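You operate a simulated robot arm through the tools that you are given. There is no shell and no other tool.

You are at the controls of a simulated robot arm. One attempt, no reset.

## Task
Send the torn mushroom through the hopper into the box marked TORN.
Fine: it lies in a wrong box; shut the open hopper floor first; at the end floor shut, hopper parked over the grey box.
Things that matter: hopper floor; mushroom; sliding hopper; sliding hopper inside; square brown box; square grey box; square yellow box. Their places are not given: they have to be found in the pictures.

The check looks at the end state, three seconds after you hand in, the way a careful person would. Anything else that was tipped, shoved, dropped, spilled or broken makes it a failure.

## Robot
A 6-joint arm with a fingered hand, fixed in place. Base frame: the origin is on the floor under the middle of its stand, x ahead of it, y to its left, z up. Readings come in m, rad, newtons and seconds.
With the tool pointing down near the work surface it reaches from about 0.1 to 0.7 m from the base axis. Its first joint turns from -2.007 to 2.007 rad. Payload 4 kg.
The TCP is the grasp point between the finger pads, 0.026 m short of the fingertips. In the tool frame z runs along the fingers and y along their closing line. The gripper opens to 0.164 m; its body begins 0.073 m behind the TCP. The gripper is a hand of 5 fingers: y runs from the thumb to the fingers, the wrist lies at [0, 0, -0.239] in the tool frame, and closing takes about 1.5 s.
Orientation is told as [roll, pitch, yaw] about the base's x, y, z axes, in that order, counted from this pose: with the fingers straight down and closing along the base's y, the tool's x points along the base's -x, its y along +y and its z along -z.

## Interface
- The arm moves only by the tool nudge_tool. Its argument "rows" is text: rows parted by semicolons, each of 7 numbers parted by spaces: the shift along the base's x, y, z in units of 300 mm (1.0 is 300 mm), then the turn, a rotation vector about the base's x, y, z in units of 90 degrees (1.0 is 90 degrees), then the opening, from 0 (shut) to 1 (fully open). In form: dx dy dz wx wy wz gripper; .... A call has 1 to 20 rows; each row is the pose to reach, as a shift and turn from the pose commanded when the call began. A call with a number of a shift or a turn outside -1 to 1 is refused whole. Each row takes 0.2 s and may step no farther than 0.05 m and 0.15 rad from the row before; otherwise, or with a gripper value out of range, the whole call is refused. A pose out of reach is approached as far as the arm can. The call stops where the force on the tool passes 90 N (or 10 N more than at its start, if that is more) or the arm is blocked; 0.2 s more then pass. The fingers move at their own pace (about 0.045 m/s each) and stop on an object; they squeeze with about 31 N. The grip force told is the motor's: it shows also when the fingers shut on nothing. Time passes only in rows, and 0.2 s behind the last, so rows that repeat a pose let the fingers close. The reply holds the time, the measured pose of the TCP, the force on the tool along the base axes, the opening and the grip force, in the units named above and with some noise, with the torque about the TCP (base axes, N m) and any sound that the robot's microphone picked up, and new pictures: "pictures" is both (left out), scene, wrist or none.
- Cameras (640 x 400 px; columns grow to the right, rows downward): "scene" is fixed at [0.0487, -0.6511, 1.4552]; the picture's right is [1.00, 0.00, -0.02], its down [-0.00, -1.00, -0.03] and it looks along [-0.02, 0.03, -1.00] (base axes); focal length 268 px, centre (320, 200). "wrist" rides on the gripper at [0.05, -0.07, -0.093] in the tool frame; the picture's right is [0.81, 0.59, 0.00], its down [-0.43, 0.60, -0.68] and it looks along [-0.40, 0.55, 0.74] (tool axes); focal length 270 px, centre (320, 200).
- lift_body(by): slides the trunk up (or, below 0, down) by that many m; the arm rides with it, the base frame stays. It gives what a move gives, with no picture.
- set_grasp(shape): the hand has 5 fingers and takes this shape, open, in about a second: jaw (thumb against the fingers, like two jaws); tri (thumb and two fingers); tip (a fingertip pinch); poke (one finger out to press); point (the index stretched); flat (the hand flat); cup (the hand cupped); fist (a fist). The gripper value then closes the fingers along that shape, each until it touches; the sizes above hold for jaw. It gives what a move gives, with no picture.
- point_at(camera, pixels): for up to 12 pixels [column, row] of the newest picture of that camera ("zoom" is the newest enlarged one), the place [x, y, z] in the base frame of the surface seen there, good to about 0.003 m. No time passes.
- inspect(camera, box): a new picture of the part [left, top, right, bottom] of that camera's present view, enlarged. No time passes.
- hand_in(): hands the job in; it is judged then, once.

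Open the gripper and draw the arm clear of the work before you hand the job in, unless the task says otherwise.

The tools are called after ">>>" as name(argument=value, ...) on one line, values as JSON. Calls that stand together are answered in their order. nudge_tool: Moves the arm, as the interface text tells. Its arguments: {"type":"object","properties":{"rows":{"type":"string"},"pictures":{"type":"string","enum":["both","scene","wrist","none"]}},"required":["rows"]} The other tools are called the same way: lift_body (by) moves the trunk up or down; set_grasp (shape) gives the hand a shape; point_at (camera, pixels) gives the place of the surface under pixels of a picture; inspect (camera, box) takes an enlarged picture of a part of a camera's view; hand_in () hands the job in.

At the start:

```text
time: 0.0
eef_pos: [0.0349, -0.3576, 0.9086]
tool_rot: [0.0, 0.001, -0.001]
ft_force: [-0.4, 0.4, -0.2]
ft_torque: [0.01, 0.0, 0.0]
grip_width: 0.1638
grip_force: 0.0
shape: jaw
trunk travel left (down, up): [-0.924, 0.066]
```

scene: 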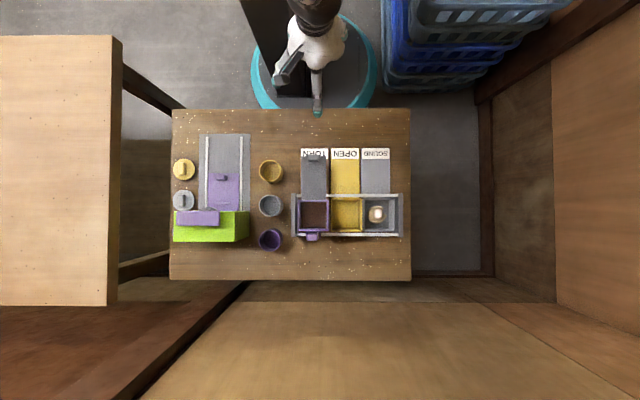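
wrist: 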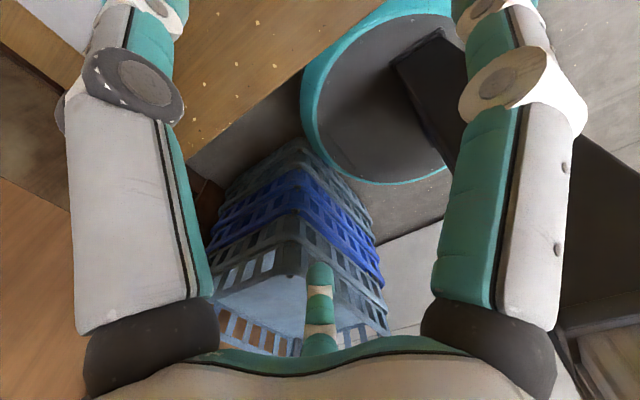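

The scene picture shows a table with three boxes (marked TORN, OPEN, SOUND) around columns 300-390, rows 150-235, with a purple hopper near (313,215). I enlarge that area to look closer.

>>> inspect(camera="scene", box=[280, 135, 420, 250])

>>> inspect(camera="scene", box=[160, 120, 300, 260])

```text
3.48 times, centred on (350, 192) of scene
```

zoom: 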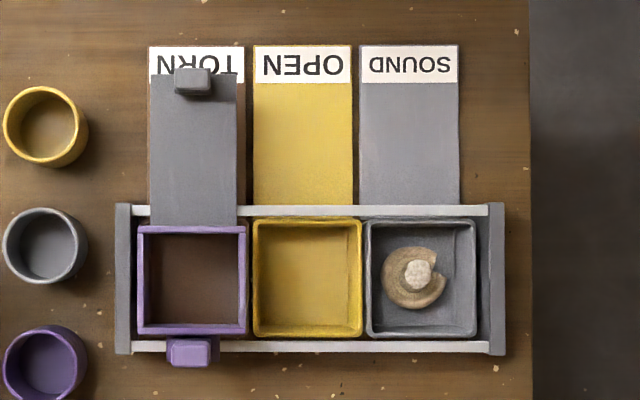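

```text
2.86 times, centred on (230, 190) of scene
```

zoom: 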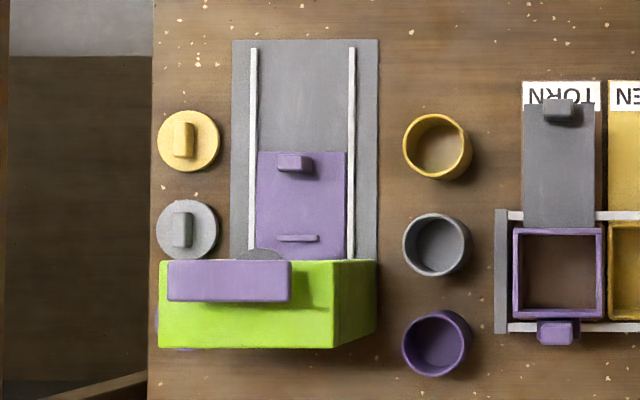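

The torn mushroom lies in the grey SOUND box, and the purple hopper stands over the brown box with its grey floor plate pulled out towards +y. I re-take the zoom so I can measure places there.

>>> inspect(camera="scene", box=[280, 140, 420, 245])

```text
3.81 times, centred on (350, 192) of scene
```

zoom: 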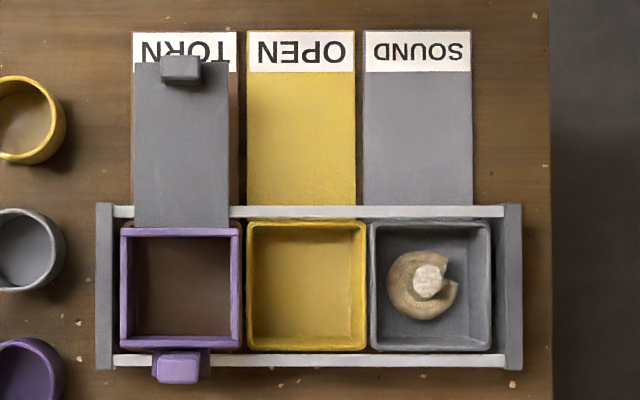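

Now I measure key points: floor plate and its knob (180,68), hopper rims, handle (178,365), rails, box rims and mushroom (430,280).

>>> point_at(camera="zoom", pixels=[[180, 68], [180, 130], [180, 210], [125, 290], [235, 290], [180, 232], [180, 343], [178, 368], [180, 290], [430, 282], [405, 300], [390, 340]])

>>> point_at(camera="zoom", pixels=[[310, 212], [310, 360], [104, 290], [514, 290], [310, 290], [250, 290], [365, 290], [374, 290], [488, 290], [310, 130], [430, 350], [300, 390]])

>>> point_at(camera="zoom", pixels=[[140, 100], [225, 100], [164, 68], [197, 68], [180, 58], [180, 80], [160, 368], [197, 368], [178, 353], [178, 380], [204, 355], [234, 130]])

```text
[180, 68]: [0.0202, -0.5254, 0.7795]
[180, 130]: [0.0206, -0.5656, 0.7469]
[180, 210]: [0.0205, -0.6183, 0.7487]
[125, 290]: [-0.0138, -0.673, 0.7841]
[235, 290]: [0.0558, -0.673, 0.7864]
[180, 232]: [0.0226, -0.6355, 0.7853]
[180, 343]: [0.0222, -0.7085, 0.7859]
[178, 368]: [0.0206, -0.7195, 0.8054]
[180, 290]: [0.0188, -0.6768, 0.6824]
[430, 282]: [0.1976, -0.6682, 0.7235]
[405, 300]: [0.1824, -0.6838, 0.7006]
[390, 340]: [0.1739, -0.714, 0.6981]
```

```text
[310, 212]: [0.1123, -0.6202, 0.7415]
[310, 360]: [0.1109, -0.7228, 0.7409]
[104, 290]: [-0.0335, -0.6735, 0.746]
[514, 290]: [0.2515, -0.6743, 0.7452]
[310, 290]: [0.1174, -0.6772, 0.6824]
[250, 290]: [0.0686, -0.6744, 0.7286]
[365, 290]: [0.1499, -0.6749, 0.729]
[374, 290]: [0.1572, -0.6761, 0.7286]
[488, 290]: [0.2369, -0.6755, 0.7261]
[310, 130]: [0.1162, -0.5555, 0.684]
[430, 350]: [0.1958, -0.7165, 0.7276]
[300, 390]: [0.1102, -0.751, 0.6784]
```

```text
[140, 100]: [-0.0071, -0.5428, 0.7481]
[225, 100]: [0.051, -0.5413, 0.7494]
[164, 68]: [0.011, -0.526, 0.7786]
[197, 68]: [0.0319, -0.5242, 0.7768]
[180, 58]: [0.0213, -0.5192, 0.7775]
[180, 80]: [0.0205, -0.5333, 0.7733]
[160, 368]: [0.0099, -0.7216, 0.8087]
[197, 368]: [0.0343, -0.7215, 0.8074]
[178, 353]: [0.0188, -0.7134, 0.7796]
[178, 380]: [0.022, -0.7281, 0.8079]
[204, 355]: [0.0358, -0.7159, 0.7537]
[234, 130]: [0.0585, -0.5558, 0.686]
```

Work heights are now clear: box rims z≈0.728, rails 0.741, plate 0.748 with knob top 0.778 at (0.021,-0.526), hopper rim 0.786, mushroom stem top about (0.198,-0.668,0.7235). I look at the hand itself in the scene view before choosing a shape.

>>> inspect(camera="scene", box=[250, 0, 390, 125])

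>>> inspect(camera="scene", box=[360, 185, 396, 240])

```text
3.20 times, centred on (320, 62) of scene
```

zoom: 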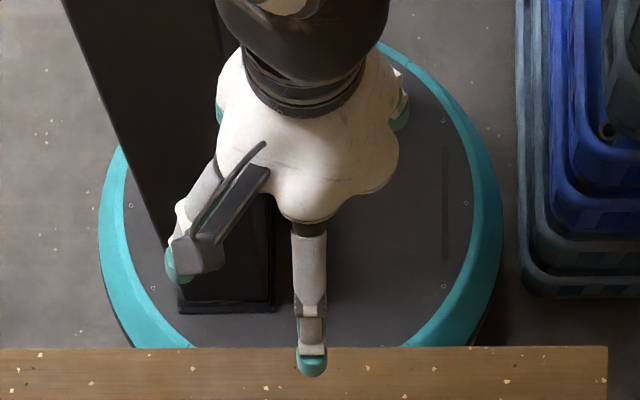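

```text
7.27 times, centred on (378, 212) of scene
```

zoom: 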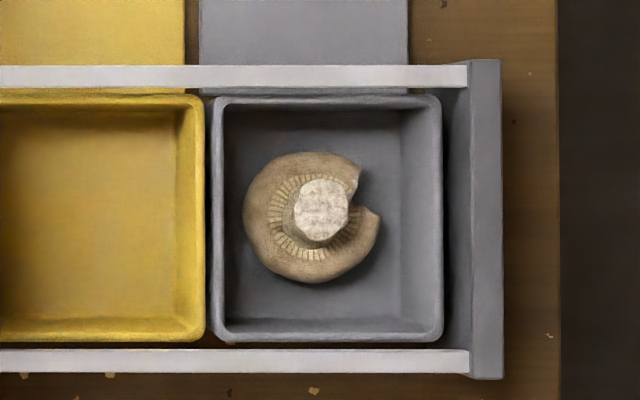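

The mushroom lies cap-down with its stem up at zoom (322,208), bite on the +x side. I measure the stem and cap outline and the box inner walls.

>>> point_at(camera="zoom", pixels=[[322, 208], [297, 208], [345, 208], [322, 183], [322, 237], [250, 215], [310, 160], [300, 275], [365, 240], [230, 300], [425, 300], [320, 120]])

>>> set_grasp(shape="tip")

```text
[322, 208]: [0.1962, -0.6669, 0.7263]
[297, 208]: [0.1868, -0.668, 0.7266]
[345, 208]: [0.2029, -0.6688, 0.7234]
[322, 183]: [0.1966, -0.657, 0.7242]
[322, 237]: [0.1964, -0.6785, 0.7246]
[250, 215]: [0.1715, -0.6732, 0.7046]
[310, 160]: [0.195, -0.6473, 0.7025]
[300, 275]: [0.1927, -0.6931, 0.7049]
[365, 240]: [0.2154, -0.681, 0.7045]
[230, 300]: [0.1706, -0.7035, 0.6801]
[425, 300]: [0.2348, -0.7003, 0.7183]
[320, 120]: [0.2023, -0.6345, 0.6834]
```

```text
time: 0.9
eef_pos: [0.0358, -0.3559, 0.9079]
tool_rot: [-0.001, -0.001, 0.0]
ft_force: [0.0, 0.1, 0.3]
ft_torque: [-0.01, 0.01, -0.01]
grip_width: 0.164
grip_force: 0.1
shape: tip
trunk travel left (down, up): [-0.924, 0.066]
```

The hand is now in tip shape. I take pictures with a null move to see how the fingers are arranged.

>>> nudge_tool(rows="0 0 0 0 0 0 1", pictures="both")

>>> inspect(camera="scene", box=[250, 0, 390, 125])

```text
time: 1.3
eef_pos: [0.0362, -0.358, 0.9084]
tool_rot: [0.002, -0.001, 0.0]
ft_force: [0.1, 0.3, -0.5]
ft_torque: [-0.02, -0.01, 0.03]
grip_width: 0.1639
grip_force: 0.0
shape: tip
trunk travel left (down, up): [-0.924, 0.066]
```

scene: 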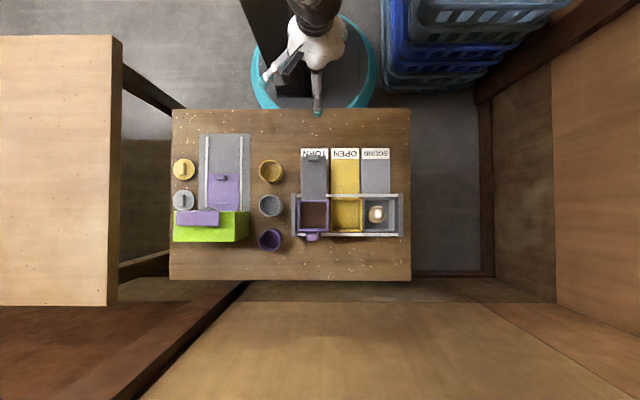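
wrist: 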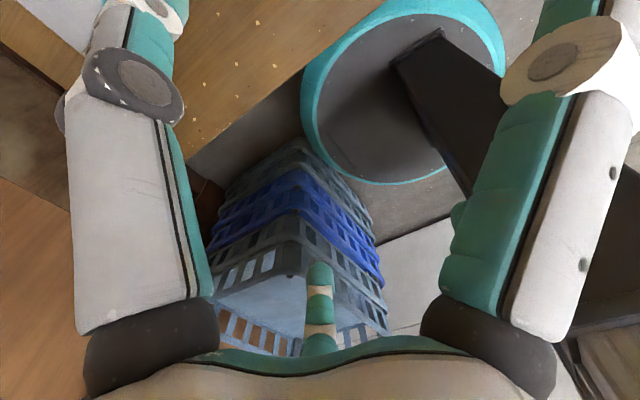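

```text
3.20 times, centred on (320, 62) of scene
```

zoom: 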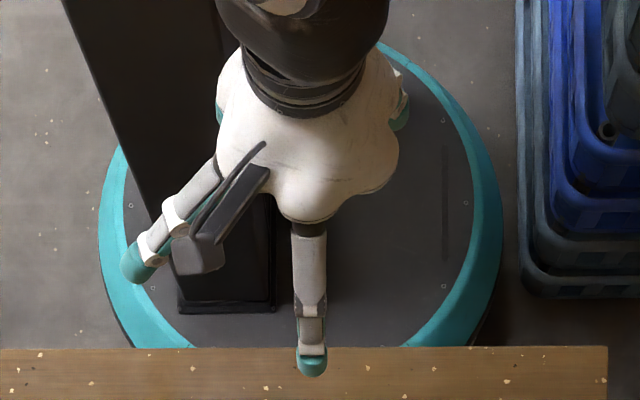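

The hand looks like five radially set fingers, with the thumb on the -y side. I close the tip shape in the air to see which fingers meet.

>>> nudge_tool(rows="0 0 0 0 0 0 0; 0 0 0 0 0 0 0; 0 0 0 0 0 0 0; 0 0 0 0 0 0 0; 0 0 0 0 0 0 0; 0 0 0 0 0 0 0; 0 0 0 0 0 0 0; 0 0 0 0 0 0 0; 0 0 0 0 0 0 0; 0 0 0 0 0 0 0", pictures="both")

>>> inspect(camera="scene", box=[250, 0, 390, 125])

```text
time: 3.5
eef_pos: [0.0355, -0.3571, 0.9092]
tool_rot: [-0.001, 0.0, 0.001]
ft_force: [0.0, -0.2, 0.9]
ft_torque: [0.02, -0.02, 0.0]
grip_width: 0.0
grip_force: 16.4
shape: tip
trunk travel left (down, up): [-0.924, 0.066]
```

scene: 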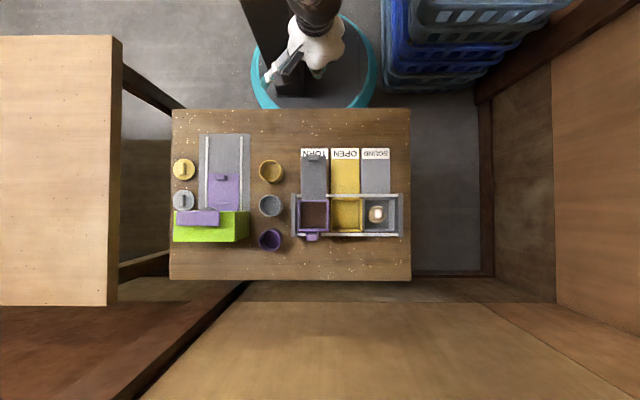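
wrist: 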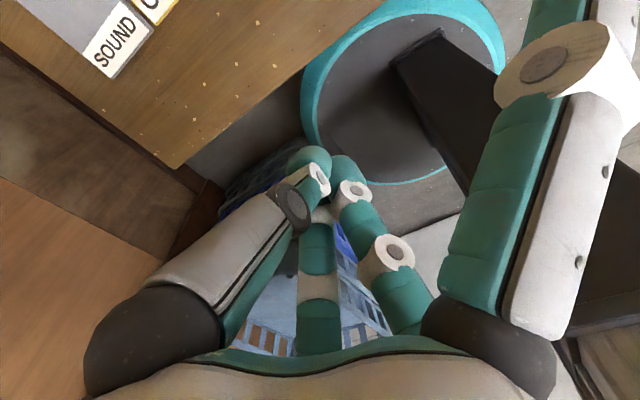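

```text
3.20 times, centred on (320, 62) of scene
```

zoom: 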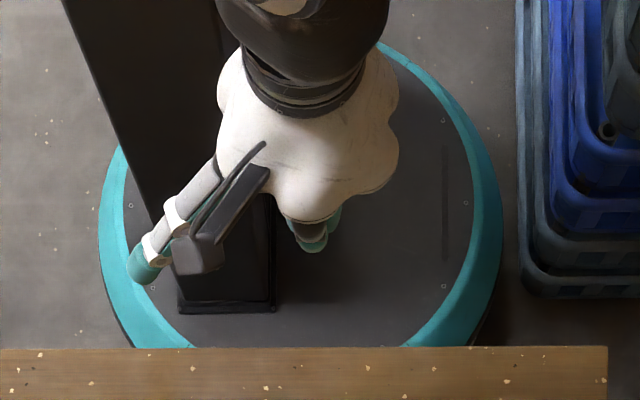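

In tip shape the thumb and two far fingers meet at the centre, while the side fingers stay stretched out. I measure where the stretched -x finger's tip is and compare with the tri shape.

>>> point_at(camera="zoom", pixels=[[140, 278], [150, 250], [175, 210], [310, 245], [205, 255], [330, 215]])

>>> point_at(camera="wrist", pixels=[[310, 155], [345, 165], [320, 180], [350, 190], [560, 50], [570, 10], [400, 255], [490, 200]])

>>> set_grasp(shape="tri")

```text
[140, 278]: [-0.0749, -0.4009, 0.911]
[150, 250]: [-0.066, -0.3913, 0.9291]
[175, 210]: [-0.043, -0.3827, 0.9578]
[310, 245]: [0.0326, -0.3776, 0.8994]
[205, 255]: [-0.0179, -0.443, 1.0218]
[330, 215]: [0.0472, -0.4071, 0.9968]
```

```text
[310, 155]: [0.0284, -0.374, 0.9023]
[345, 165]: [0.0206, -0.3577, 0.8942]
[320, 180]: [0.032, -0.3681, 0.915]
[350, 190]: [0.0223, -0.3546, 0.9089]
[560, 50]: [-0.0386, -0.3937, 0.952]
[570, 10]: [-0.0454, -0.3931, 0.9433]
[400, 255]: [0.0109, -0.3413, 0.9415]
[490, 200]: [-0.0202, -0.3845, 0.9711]
```

```text
time: 4.4
eef_pos: [0.0368, -0.3577, 0.909]
tool_rot: [0.0, -0.001, -0.001]
ft_force: [-0.2, -0.2, -0.1]
ft_torque: [0.0, 0.0, -0.01]
grip_width: 0.1641
grip_force: 0.1
shape: tri
trunk travel left (down, up): [-0.924, 0.066]
```

Now the hand is in tri shape; I take pictures open and then closed to compare finger positions.

>>> nudge_tool(rows="0 0 0 0 0 0 1", pictures="both")

>>> inspect(camera="scene", box=[250, 0, 390, 125])

>>> nudge_tool(rows="0 0 0 0 0 0 0; 0 0 0 0 0 0 0; 0 0 0 0 0 0 0; 0 0 0 0 0 0 0; 0 0 0 0 0 0 0; 0 0 0 0 0 0 0; 0 0 0 0 0 0 0; 0 0 0 0 0 0 0; 0 0 0 0 0 0 0; 0 0 0 0 0 0 0", pictures="wrist")

>>> inspect(camera="scene", box=[250, 0, 390, 125])

```text
time: 4.8
eef_pos: [0.0356, -0.3566, 0.9074]
tool_rot: [0.002, -0.001, 0.0]
ft_force: [0.4, 0.5, 0.6]
ft_torque: [0.0, 0.06, 0.03]
grip_width: 0.1638
grip_force: 0.0
shape: tri
trunk travel left (down, up): [-0.924, 0.066]
```

scene: 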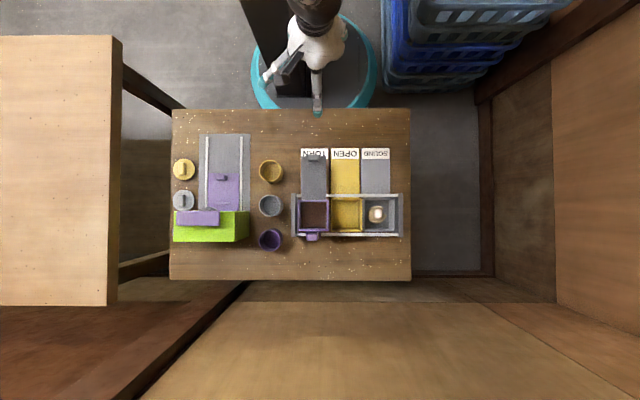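
wrist: 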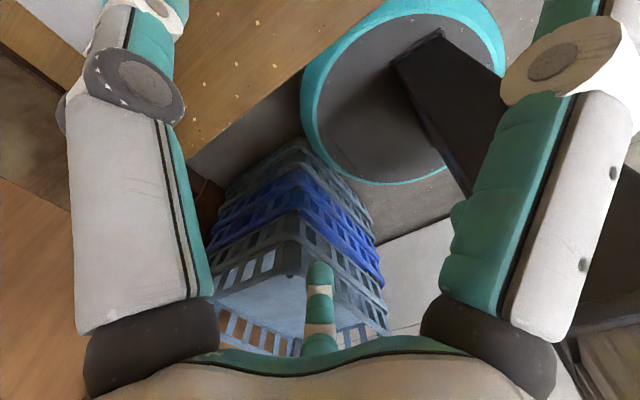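

```text
3.20 times, centred on (320, 62) of scene
```

zoom: 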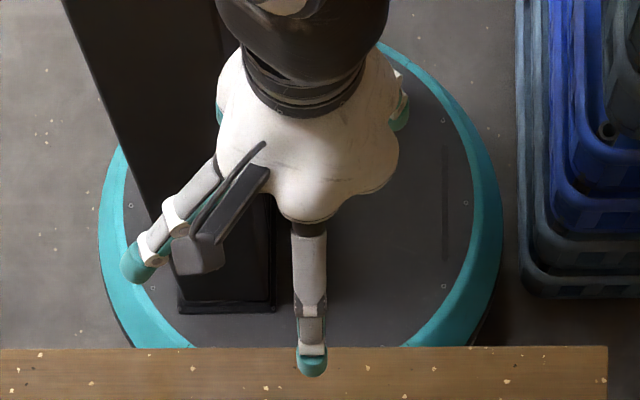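

```text
time: 7.0
eef_pos: [0.0368, -0.3579, 0.9089]
tool_rot: [-0.002, 0.002, 0.001]
ft_force: [-0.2, 1.1, -0.1]
ft_torque: [0.03, 0.0, 0.02]
grip_width: 0.0001
grip_force: 16.3
shape: tri
trunk travel left (down, up): [-0.924, 0.066]
```

wrist: 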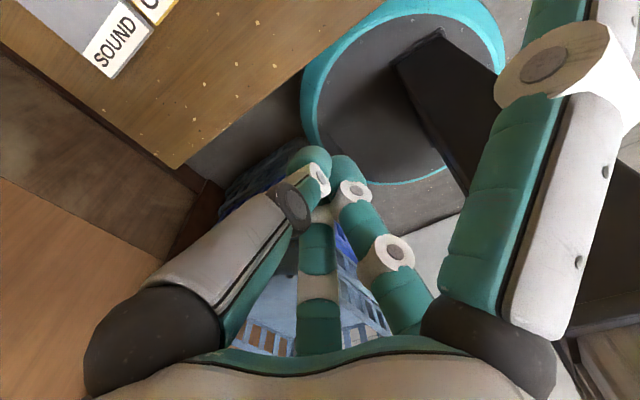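

```text
3.20 times, centred on (320, 62) of scene
```

zoom: 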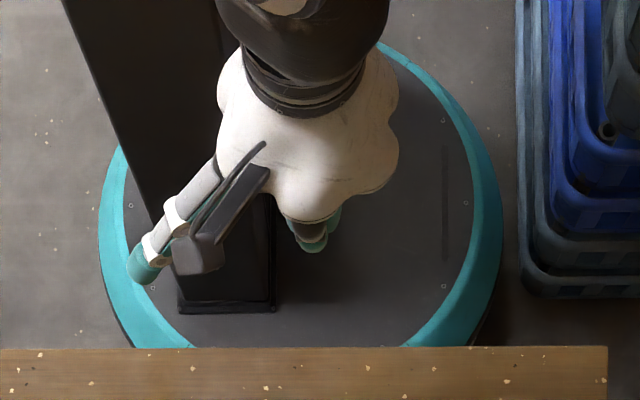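

Tip and tri look alike: the -x finger stays stretched far out, which would foul the hopper or rails. I go back to jaw, close it and see whether all fingers come together in a compact bundle.

>>> set_grasp(shape="jaw")

>>> nudge_tool(rows="0 0 0 0 0 0 0.25; 0 0 0 0 0 0 0.25; 0 0 0 0 0 0 0.25; 0 0 0 0 0 0 0.25; 0 0 0 0 0 0 0.25; 0 0 0 0 0 0 0.25; 0 0 0 0 0 0 0.25; 0 0 0 0 0 0 0.25; 0 0 0 0 0 0 0.25", pictures="wrist")

>>> inspect(camera="scene", box=[250, 0, 390, 125])

>>> nudge_tool(rows="0 0 0 0 0 0 0; 0 0 0 0 0 0 0; 0 0 0 0 0 0 0; 0 0 0 0 0 0 0; 0 0 0 0 0 0 0; 0 0 0 0 0 0 0", pictures="wrist")

>>> inspect(camera="scene", box=[250, 0, 390, 125])

```text
time: 7.9
eef_pos: [0.0365, -0.357, 0.908]
tool_rot: [-0.001, 0.0, 0.001]
ft_force: [0.1, 0.8, -1.2]
ft_torque: [0.02, -0.01, 0.0]
grip_width: 0.1643
grip_force: 0.1
shape: jaw
trunk travel left (down, up): [-0.924, 0.066]
```

```text
time: 9.9
eef_pos: [0.0357, -0.3578, 0.9089]
tool_rot: [-0.001, 0.001, 0.0]
ft_force: [-0.3, 0.3, 0.5]
ft_torque: [0.0, 0.0, 0.02]
grip_width: 0.0411
grip_force: 0.0
shape: jaw
trunk travel left (down, up): [-0.924, 0.066]
```

wrist: 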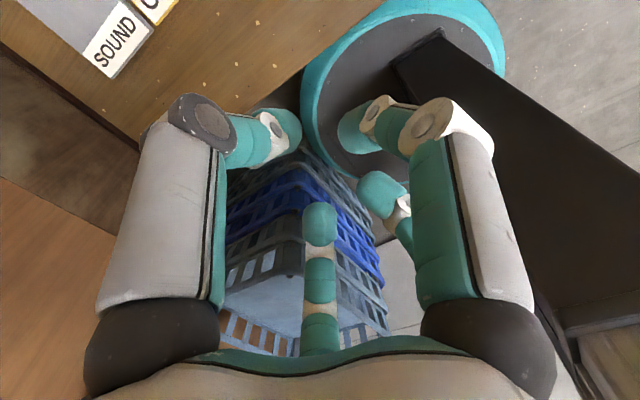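

```text
3.20 times, centred on (320, 62) of scene
```

zoom: 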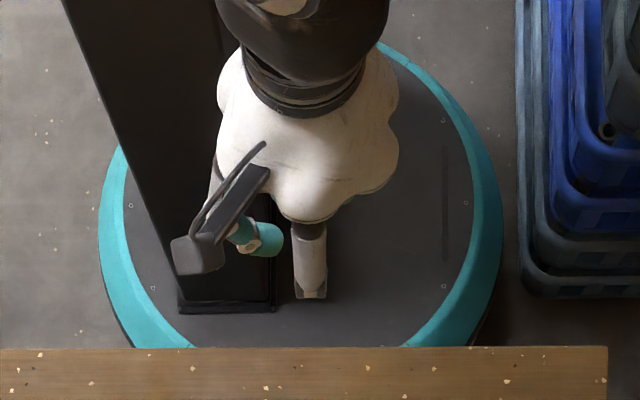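

```text
time: 11.3
eef_pos: [0.0364, -0.3574, 0.9092]
tool_rot: [0.0, 0.0, 0.001]
ft_force: [0.5, -0.3, 0.1]
ft_torque: [0.03, 0.01, 0.02]
grip_width: 0.0001
grip_force: 30.8
shape: jaw
trunk travel left (down, up): [-0.924, 0.066]
```

wrist: 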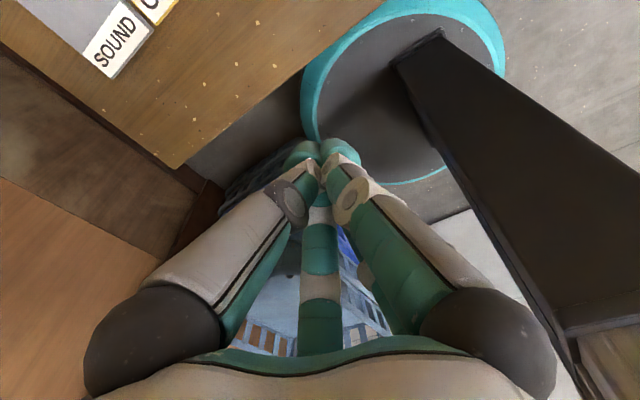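

```text
3.20 times, centred on (320, 62) of scene
```

zoom: 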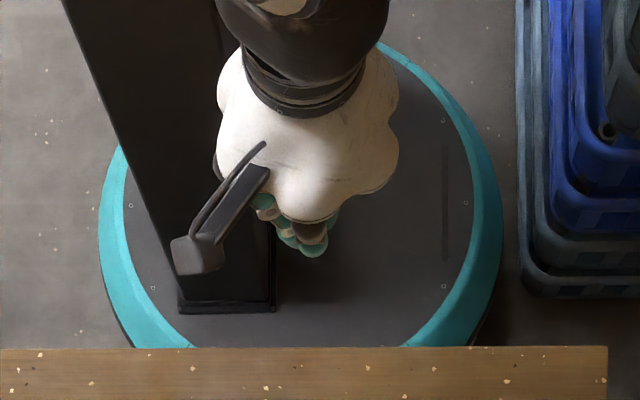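

Closed jaw gives one compact bundle. I measure the bundle's fingertips around wrist pixels (300,150) and (345,150) so I know its lateral size and lowest point.

>>> point_at(camera="wrist", pixels=[[300, 148], [290, 160], [312, 145], [335, 142], [358, 160], [345, 150], [320, 165], [290, 200], [350, 200], [318, 215], [365, 280], [180, 260]])

>>> point_at(camera="zoom", pixels=[[313, 250], [300, 240], [265, 200], [270, 212], [325, 232], [335, 215], [195, 258], [285, 230]])

```text
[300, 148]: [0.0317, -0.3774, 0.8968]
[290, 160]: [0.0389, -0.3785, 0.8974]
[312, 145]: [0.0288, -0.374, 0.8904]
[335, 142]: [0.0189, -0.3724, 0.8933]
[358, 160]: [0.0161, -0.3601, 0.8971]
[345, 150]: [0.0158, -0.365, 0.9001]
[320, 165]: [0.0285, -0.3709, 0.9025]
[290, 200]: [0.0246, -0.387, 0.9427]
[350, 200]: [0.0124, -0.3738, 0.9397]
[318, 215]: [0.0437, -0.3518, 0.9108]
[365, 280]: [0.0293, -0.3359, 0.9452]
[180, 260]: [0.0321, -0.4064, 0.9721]
```

```text
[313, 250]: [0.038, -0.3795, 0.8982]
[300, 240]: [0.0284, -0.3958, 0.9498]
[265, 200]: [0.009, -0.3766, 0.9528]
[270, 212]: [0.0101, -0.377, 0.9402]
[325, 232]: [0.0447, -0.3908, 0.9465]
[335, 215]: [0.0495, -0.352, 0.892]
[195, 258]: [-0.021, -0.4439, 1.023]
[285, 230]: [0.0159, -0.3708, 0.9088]
```

The closed bundle is about 0.02 m in radius with tips about 0.026 below the TCP. I move to the +y side of the plate knob, above the empty table at about (0.021,-0.47), and descend so the tips hang just over plate height.

>>> nudge_tool(rows="-0.025 -0.12 -0.05 0 0 0 0; -0.05 -0.25 -0.1 0 0 0 0; -0.05 -0.377 -0.15 0 0 0 0; -0.05 -0.377 -0.28 0 0 0 0; -0.05 -0.377 -0.35 0 0 0 0", pictures="both")

>>> inspect(camera="scene", box=[270, 120, 410, 245])

```text
time: 12.5
eef_pos: [0.025, -0.4627, 0.8029]
tool_rot: [-0.006, 0.03, -0.005]
ft_force: [-0.4, -0.1, 0.2]
ft_torque: [-0.03, 0.0, -0.01]
grip_width: 0.0001
grip_force: 31.5
shape: jaw
out of reach, approached as far as the arm can: row 2, 3, 4, 5
trunk travel left (down, up): [-0.924, 0.066]
```

scene: 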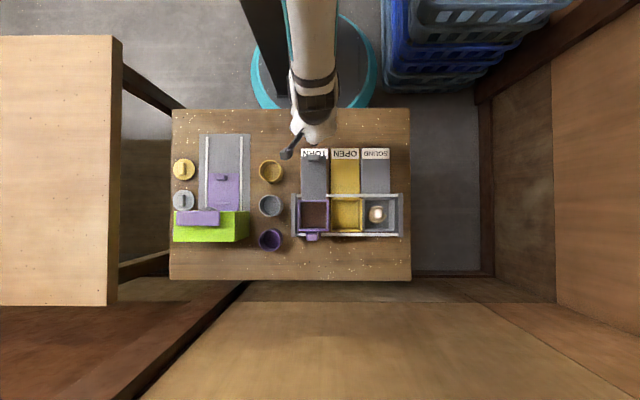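
wrist: 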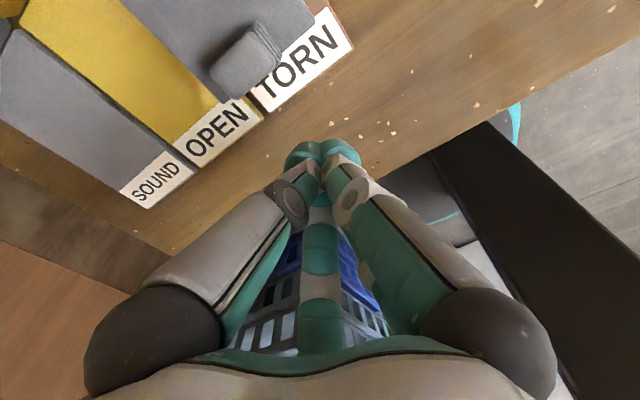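

```text
3.20 times, centred on (340, 182) of scene
```

zoom: 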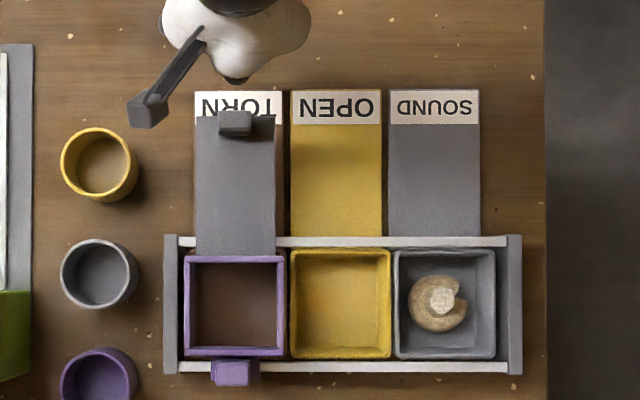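

The reply says the pose was slightly out of reach at this trunk height, though the hand got to (0.025,-0.463,0.803). I measure heights along the arm to judge where the shoulder is.

>>> point_at(camera="scene", pixels=[[310, 5], [312, 40], [315, 70], [317, 90], [315, 105], [312, 128], [290, 150], [262, 20]])

>>> inspect(camera="scene", box=[240, 0, 400, 145])

```text
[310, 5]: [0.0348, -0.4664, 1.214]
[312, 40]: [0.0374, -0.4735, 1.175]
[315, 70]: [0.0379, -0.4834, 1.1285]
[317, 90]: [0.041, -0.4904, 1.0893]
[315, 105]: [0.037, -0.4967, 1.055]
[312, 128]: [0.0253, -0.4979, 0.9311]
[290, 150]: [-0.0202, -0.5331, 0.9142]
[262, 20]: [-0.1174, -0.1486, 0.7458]
```

```text
2.76 times, centred on (320, 72) of scene
```

zoom: 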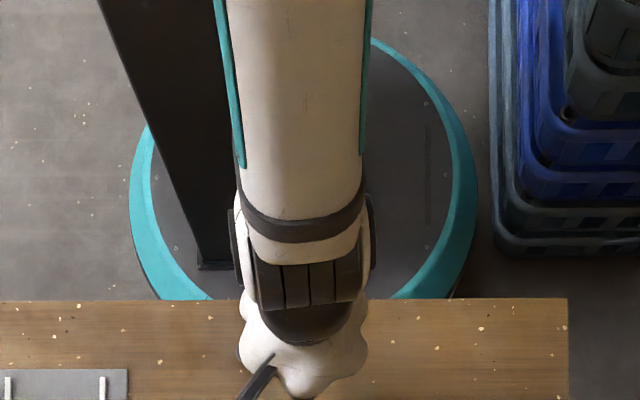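

The forearm hangs almost vertically, which looks like a poor (near-singular) posture with the trunk this high. I raise the hand about 0.24 m straight up so I can then lower the trunk.

>>> nudge_tool(rows="0 0 0.15 0 0 0 0; 0 0 0.3 0 0 0 0; 0 0 0.45 0 0 0 0; 0 0 0.6 0 0 0 0; 0 0 0.75 0 0 0 0; 0 0 0.8 0 0 0 0", pictures="scene")

```text
time: 13.9
eef_pos: [0.0466, -0.4587, 1.0402]
tool_rot: [-0.007, 0.049, -0.017]
ft_force: [0.4, 0.2, -0.9]
ft_torque: [-0.01, -0.03, 0.03]
grip_width: 0.0
grip_force: 30.6
shape: jaw
out of reach, approached as far as the arm can: row 1, 2, 3, 4, 5, 6
trunk travel left (down, up): [-0.924, 0.066]
```

scene: 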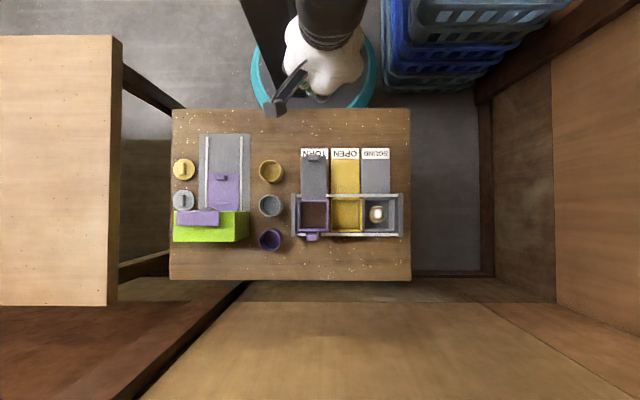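

The arm stopped at about the same bearing (-1.47 rad) with a small negative yaw error, which suggests a wrist-roll limit for this hand yaw. I turn the hand by -90° about z up here, clear of everything, to relieve it.

>>> nudge_tool(rows="0 0 0 0 0 -0.09 0; 0 0 0 0 0 -0.18 0; 0 0 0 0 0 -0.27 0; 0 0 0 0 0 -0.36 0; 0 0 0 0 0 -0.45 0; 0 0 0 0 0 -0.54 0; 0 0 0 0 0 -0.63 0; 0 0 0 0 0 -0.72 0; 0 0 0 0 0 -0.81 0; 0 0 0 0 0 -0.9 0; 0 0 0 0 0 -0.99 0", pictures="both")

```text
time: 16.3
eef_pos: [0.047, -0.4572, 1.0367]
tool_rot: [-0.009, 0.053, -1.575]
ft_force: [1.0, 0.7, 0.2]
ft_torque: [-0.01, -0.01, -0.02]
grip_width: 0.0001
grip_force: 31.2
shape: jaw
trunk travel left (down, up): [-0.924, 0.066]
```

scene: 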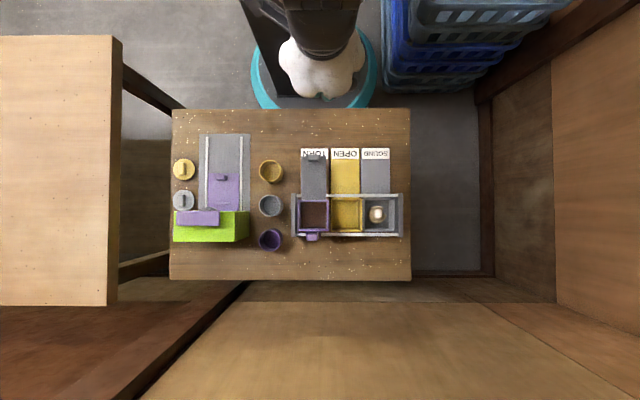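
wrist: 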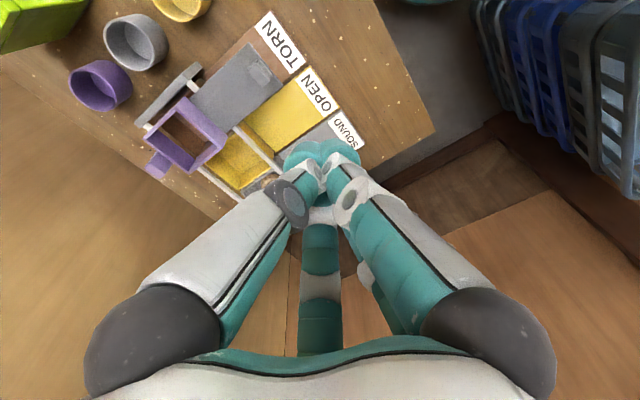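

Turning to yaw -90° removed the out-of-reach notice. I straighten the small tilt (about 0.053 rad about x) and come back down to (0.021,-0.475,0.80).

>>> nudge_tool(rows="-0.04 -0.03 -0.1 -0.0337 -0.006 0 0; -0.087 -0.06 -0.22 -0.0337 -0.006 0 0; -0.087 -0.06 -0.36 -0.0337 -0.006 0 0; -0.087 -0.06 -0.5 -0.0337 -0.006 0 0; -0.087 -0.06 -0.64 -0.0337 -0.006 0 0; -0.087 -0.06 -0.74 -0.0337 -0.006 0 0; -0.087 -0.06 -0.78 -0.0337 -0.006 0 0", pictures="both")

>>> inspect(camera="scene", box=[270, 120, 410, 245])

```text
time: 17.9
eef_pos: [0.0207, -0.4758, 0.8033]
tool_rot: [0.001, -0.003, -1.572]
ft_force: [-0.3, -0.1, -0.2]
ft_torque: [-0.02, -0.01, 0.0]
grip_width: 0.0
grip_force: 30.9
shape: jaw
trunk travel left (down, up): [-0.924, 0.066]
```

scene: 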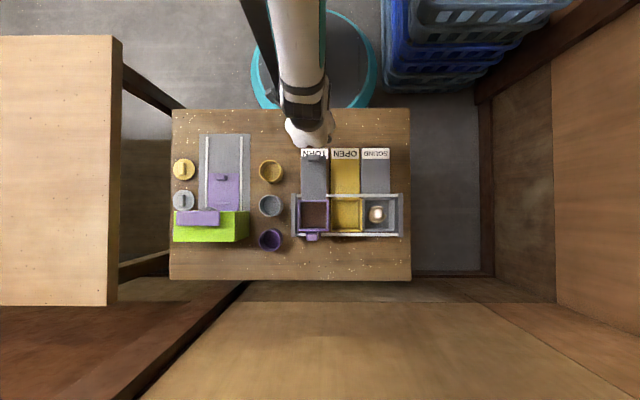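
wrist: 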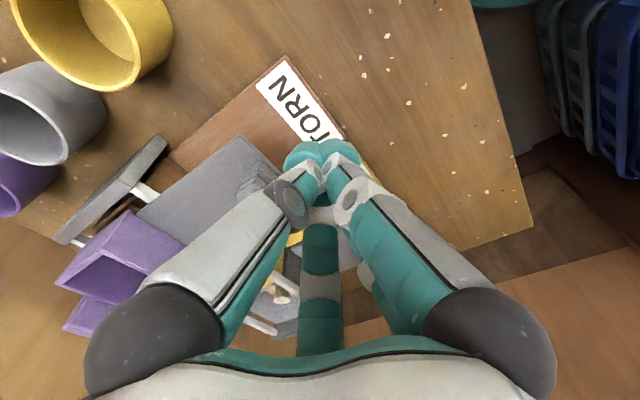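

```text
3.20 times, centred on (340, 182) of scene
```

zoom: 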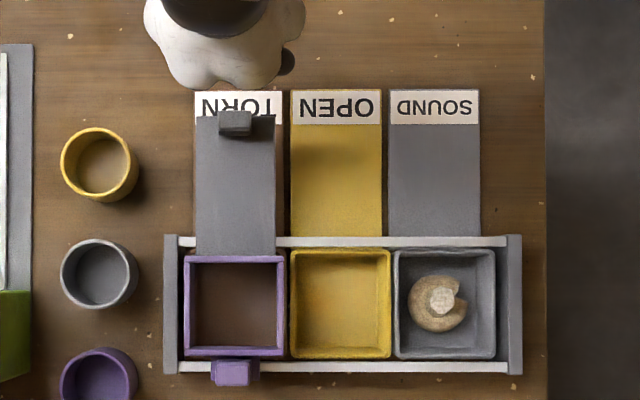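

Pose reached exactly, hand vertical at (0.021,-0.476,0.803). I lower about 19 mm so the tips are just above plate level, then push in -y in small steps towards the knob.

>>> nudge_tool(rows="0 0 -0.035 0 0 0 0; 0 0 -0.064 0 0 0 0; 0 -0.04 -0.064 0 0 0 0; 0 -0.08 -0.064 0 0 0 0; 0 -0.11 -0.064 0 0 0 0; 0 -0.14 -0.064 0 0 0 0", pictures="both")

>>> inspect(camera="scene", box=[270, 120, 410, 245])

```text
time: 19.3
eef_pos: [0.0204, -0.52, 0.7833]
tool_rot: [0.0, -0.003, -1.572]
ft_force: [-0.3, 0.4, 0.1]
ft_torque: [0.02, 0.02, -0.02]
grip_width: 0.0
grip_force: 30.6
shape: jaw
trunk travel left (down, up): [-0.924, 0.066]
```

scene: 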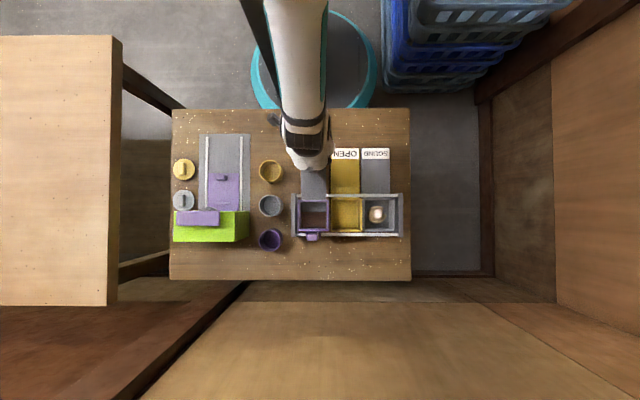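
wrist: 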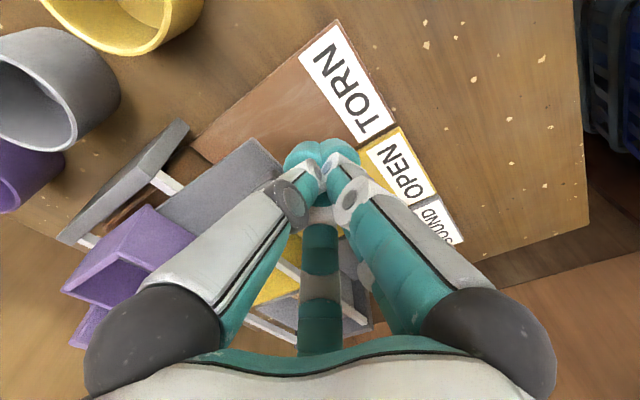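

```text
3.20 times, centred on (340, 182) of scene
```

zoom: 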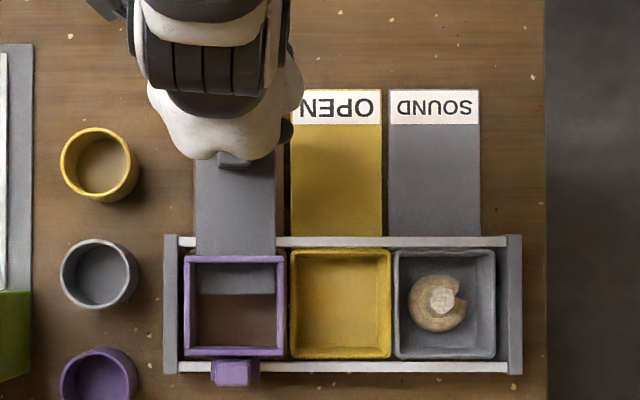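

The knob is moving in: the plate's front edge now shows inside the hopper at zoom row ~293 (needs to reach ~347, about 44 mm more). I push another 36 mm and look again.

>>> nudge_tool(rows="0 -0.04 0 0 0 0 0; 0 -0.08 0 0 0 0 0; 0 -0.12 0 0 0 0 0", pictures="both")

>>> inspect(camera="scene", box=[270, 120, 410, 245])

```text
time: 20.1
eef_pos: [0.0207, -0.5559, 0.7845]
tool_rot: [0.001, -0.003, -1.571]
ft_force: [0.2, 0.7, 0.4]
ft_torque: [0.01, 0.02, 0.02]
grip_width: 0.0
grip_force: 31.0
shape: jaw
trunk travel left (down, up): [-0.924, 0.066]
```

scene: 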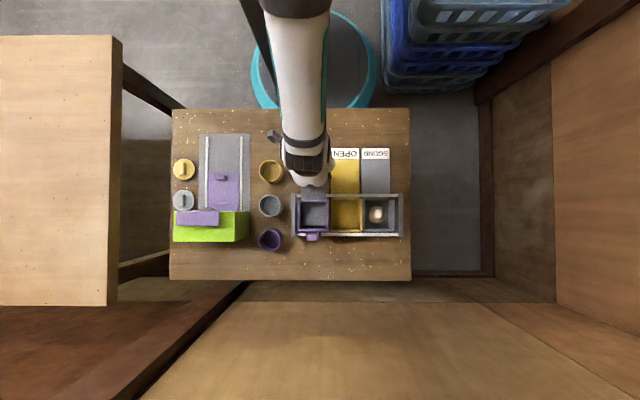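
wrist: 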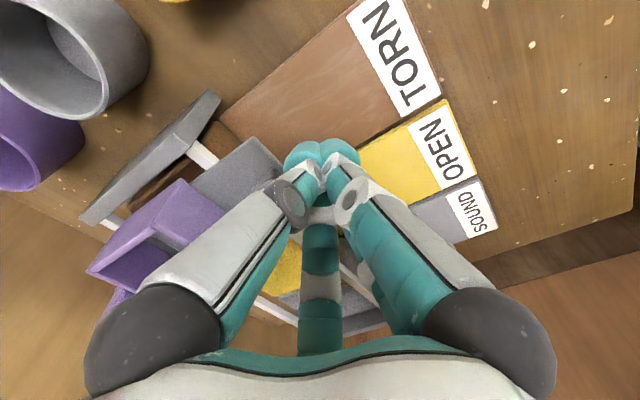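

```text
3.20 times, centred on (340, 182) of scene
```

zoom: 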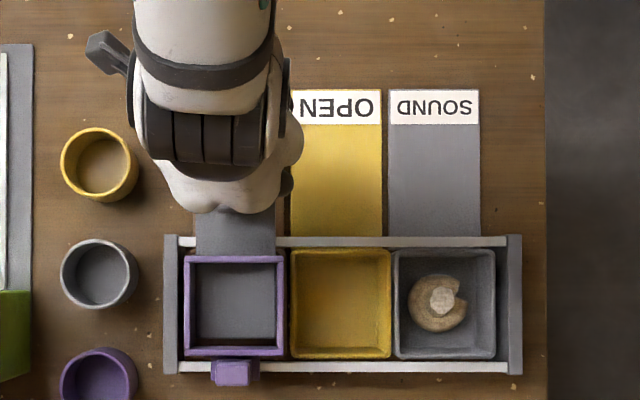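

The plate nearly covers the hopper's inside now. I zoom on the hopper to see what gap is left at the front (-y) edge.

>>> inspect(camera="scene", box=[290, 185, 340, 245])

>>> point_at(camera="zoom", pixels=[[300, 200], [300, 290], [300, 296], [300, 300]])

```text
6.67 times, centred on (315, 215) of scene
```

zoom: 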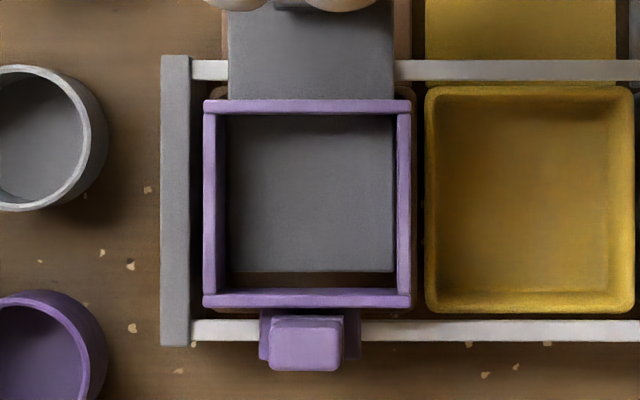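

```text
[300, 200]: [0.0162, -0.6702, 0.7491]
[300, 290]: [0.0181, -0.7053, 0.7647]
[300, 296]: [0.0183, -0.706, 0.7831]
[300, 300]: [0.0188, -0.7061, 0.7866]
```

A strip of about 5 mm is still open at the front edge (zoom rows 272-288). I push further in 2 mm steps, watching the force.

>>> nudge_tool(rows="0 -0.007 0 0 0 0 0; 0 -0.014 0 0 0 0 0; 0 -0.02 0 0 0 0 0", pictures="scene")

>>> inspect(camera="scene", box=[290, 185, 340, 245])

```text
time: 20.9
eef_pos: [0.0201, -0.5614, 0.7844]
tool_rot: [0.002, -0.003, -1.573]
ft_force: [-0.1, 0.1, 0.1]
ft_torque: [0.0, 0.02, 0.0]
grip_width: 0.0001
grip_force: 31.1
shape: jaw
trunk travel left (down, up): [-0.924, 0.066]
```

scene: 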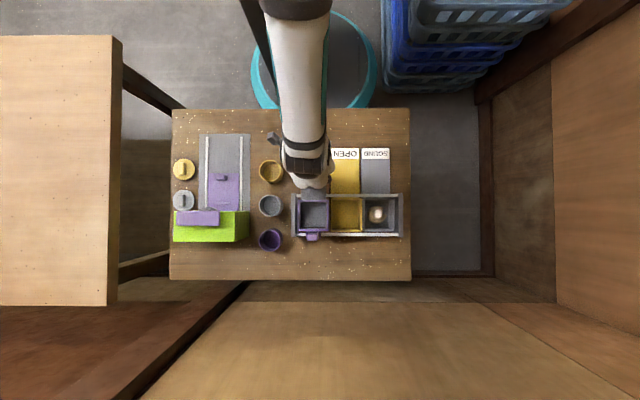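

```text
6.67 times, centred on (315, 215) of scene
```

zoom: 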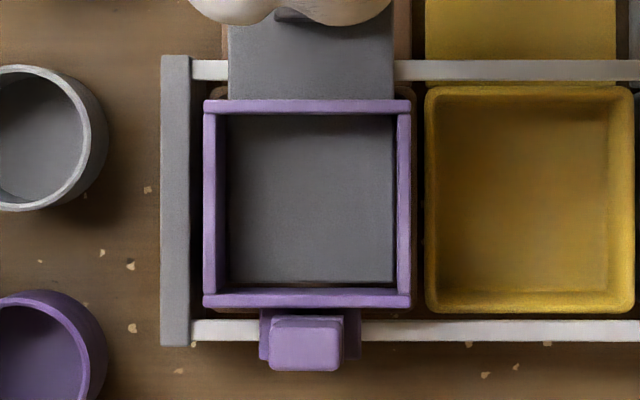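

The plate edge is now at row ~284, almost at the wall. I go 3 mm more in 1 mm steps to find the stop.

>>> nudge_tool(rows="0 -0.004 0 0 0 0 0; 0 -0.007 0 0 0 0 0; 0 -0.010 0 0 0 0 0", pictures="scene")

>>> inspect(camera="scene", box=[290, 185, 340, 245])

```text
time: 21.7
eef_pos: [0.0201, -0.5619, 0.7855]
tool_rot: [0.002, -0.003, -1.573]
ft_force: [0.2, 1.4, 0.0]
ft_torque: [-0.04, -0.02, 0.0]
grip_width: 0.0
grip_force: 31.4
shape: jaw
trunk travel left (down, up): [-0.924, 0.066]
```

scene: 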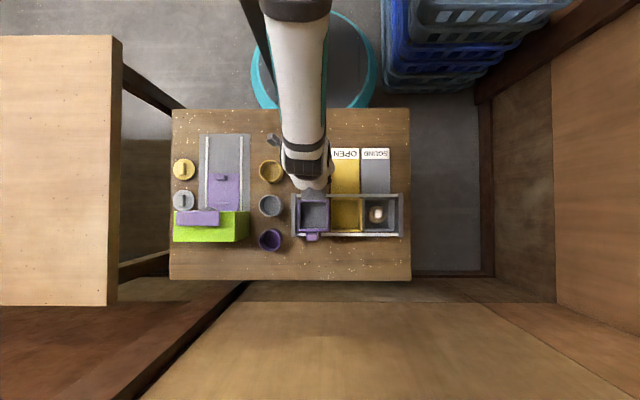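

```text
6.67 times, centred on (315, 215) of scene
```

zoom: 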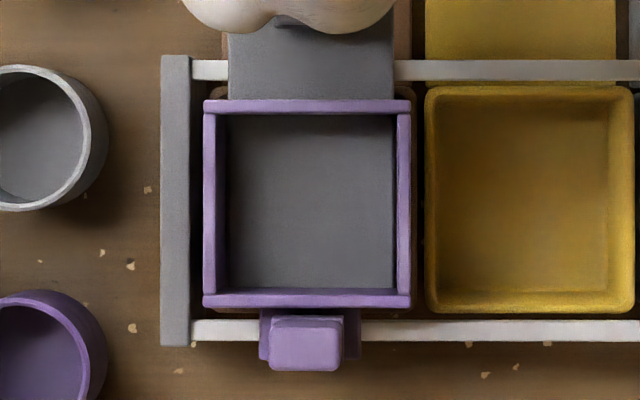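

The floor now covers the hopper's inside right up to the front wall (row ~288), with only ~1.4 N felt. I push 2 mm more to confirm the stop.

>>> nudge_tool(rows="0 -0.004 0 0 0 0 0; 0 -0.007 0 0 0 0 0; 0 -0.007 0 0 0 0 0", pictures="scene")

>>> inspect(camera="scene", box=[290, 185, 340, 245])

```text
time: 22.5
eef_pos: [0.0206, -0.5644, 0.785]
tool_rot: [0.002, -0.003, -1.574]
ft_force: [-1.0, 4.3, 1.1]
ft_torque: [0.0, -0.01, -0.01]
grip_width: 0.0001
grip_force: 30.9
shape: jaw
trunk travel left (down, up): [-0.924, 0.066]
```

scene: 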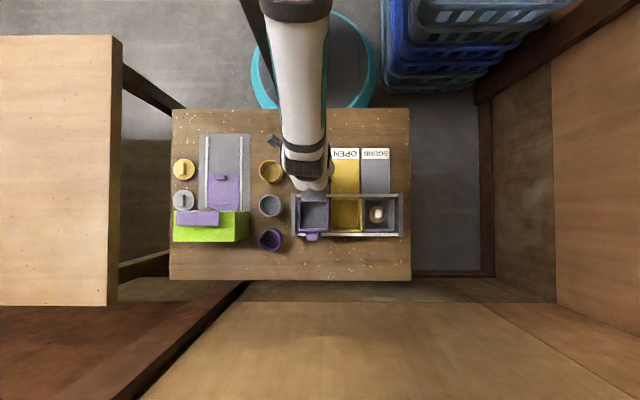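

```text
6.67 times, centred on (315, 215) of scene
```

zoom: 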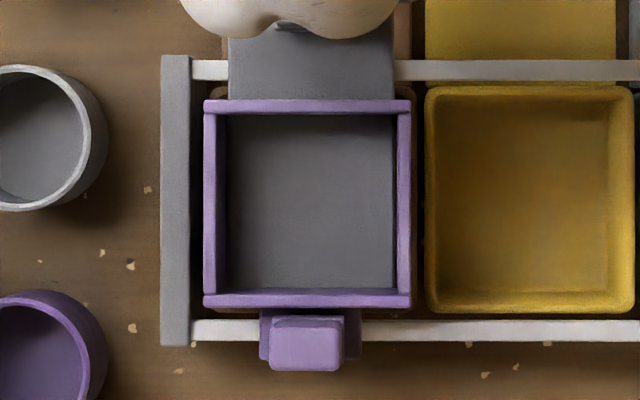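

Force rose to 4.3 N with no more plate travel, so the floor is shut against its stop. I back off in +y, rise, and travel over to the mushroom at (0.1955,-0.668) staying at z≈0.87.

>>> nudge_tool(rows="0 0.08 0 0 0 0 0; 0 0.12 0.1 0 0 0 0; 0 0.12 0.25 0 0 0 0; 0.12 0.08 0.28 0 0 0 0.25; 0.24 0 0.28 0 0 0 0.25; 0.36 -0.1 0.28 0 0 0 0.25; 0.46 -0.2 0.28 0 0 0 0.25; 0.56 -0.3 0.28 0 0 0 0.25; 0.583 -0.345 0.28 0 0 0 0.25", pictures="both")

>>> inspect(camera="scene", box=[290, 140, 410, 245])

```text
time: 24.5
eef_pos: [0.195, -0.6693, 0.8694]
tool_rot: [0.002, 0.0, -1.572]
ft_force: [0.1, 0.4, 0.8]
ft_torque: [0.0, 0.01, 0.01]
grip_width: 0.0409
grip_force: 0.1
shape: jaw
trunk travel left (down, up): [-0.924, 0.066]
```

scene: 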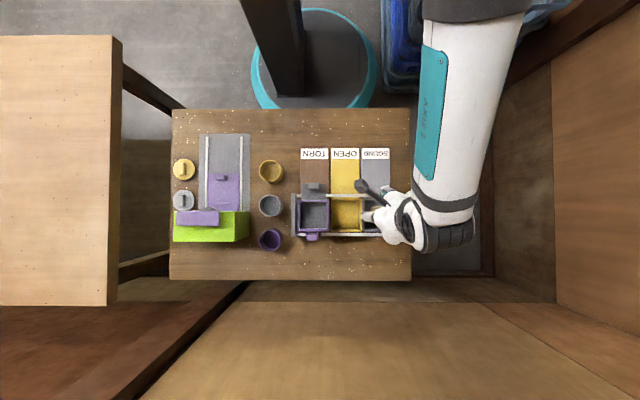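
wrist: 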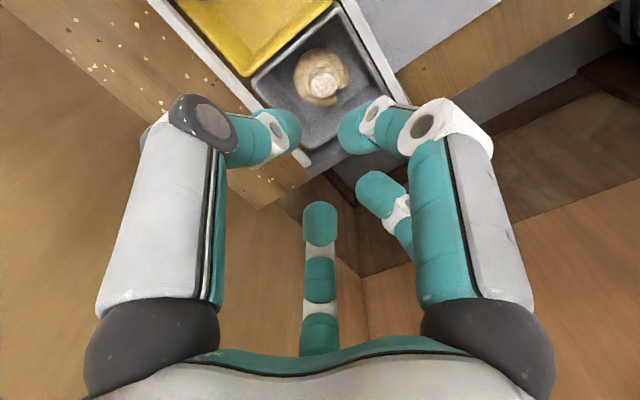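

```text
3.81 times, centred on (350, 192) of scene
```

zoom: 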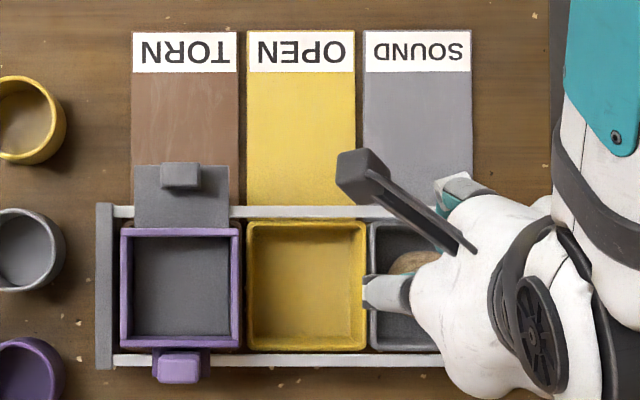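

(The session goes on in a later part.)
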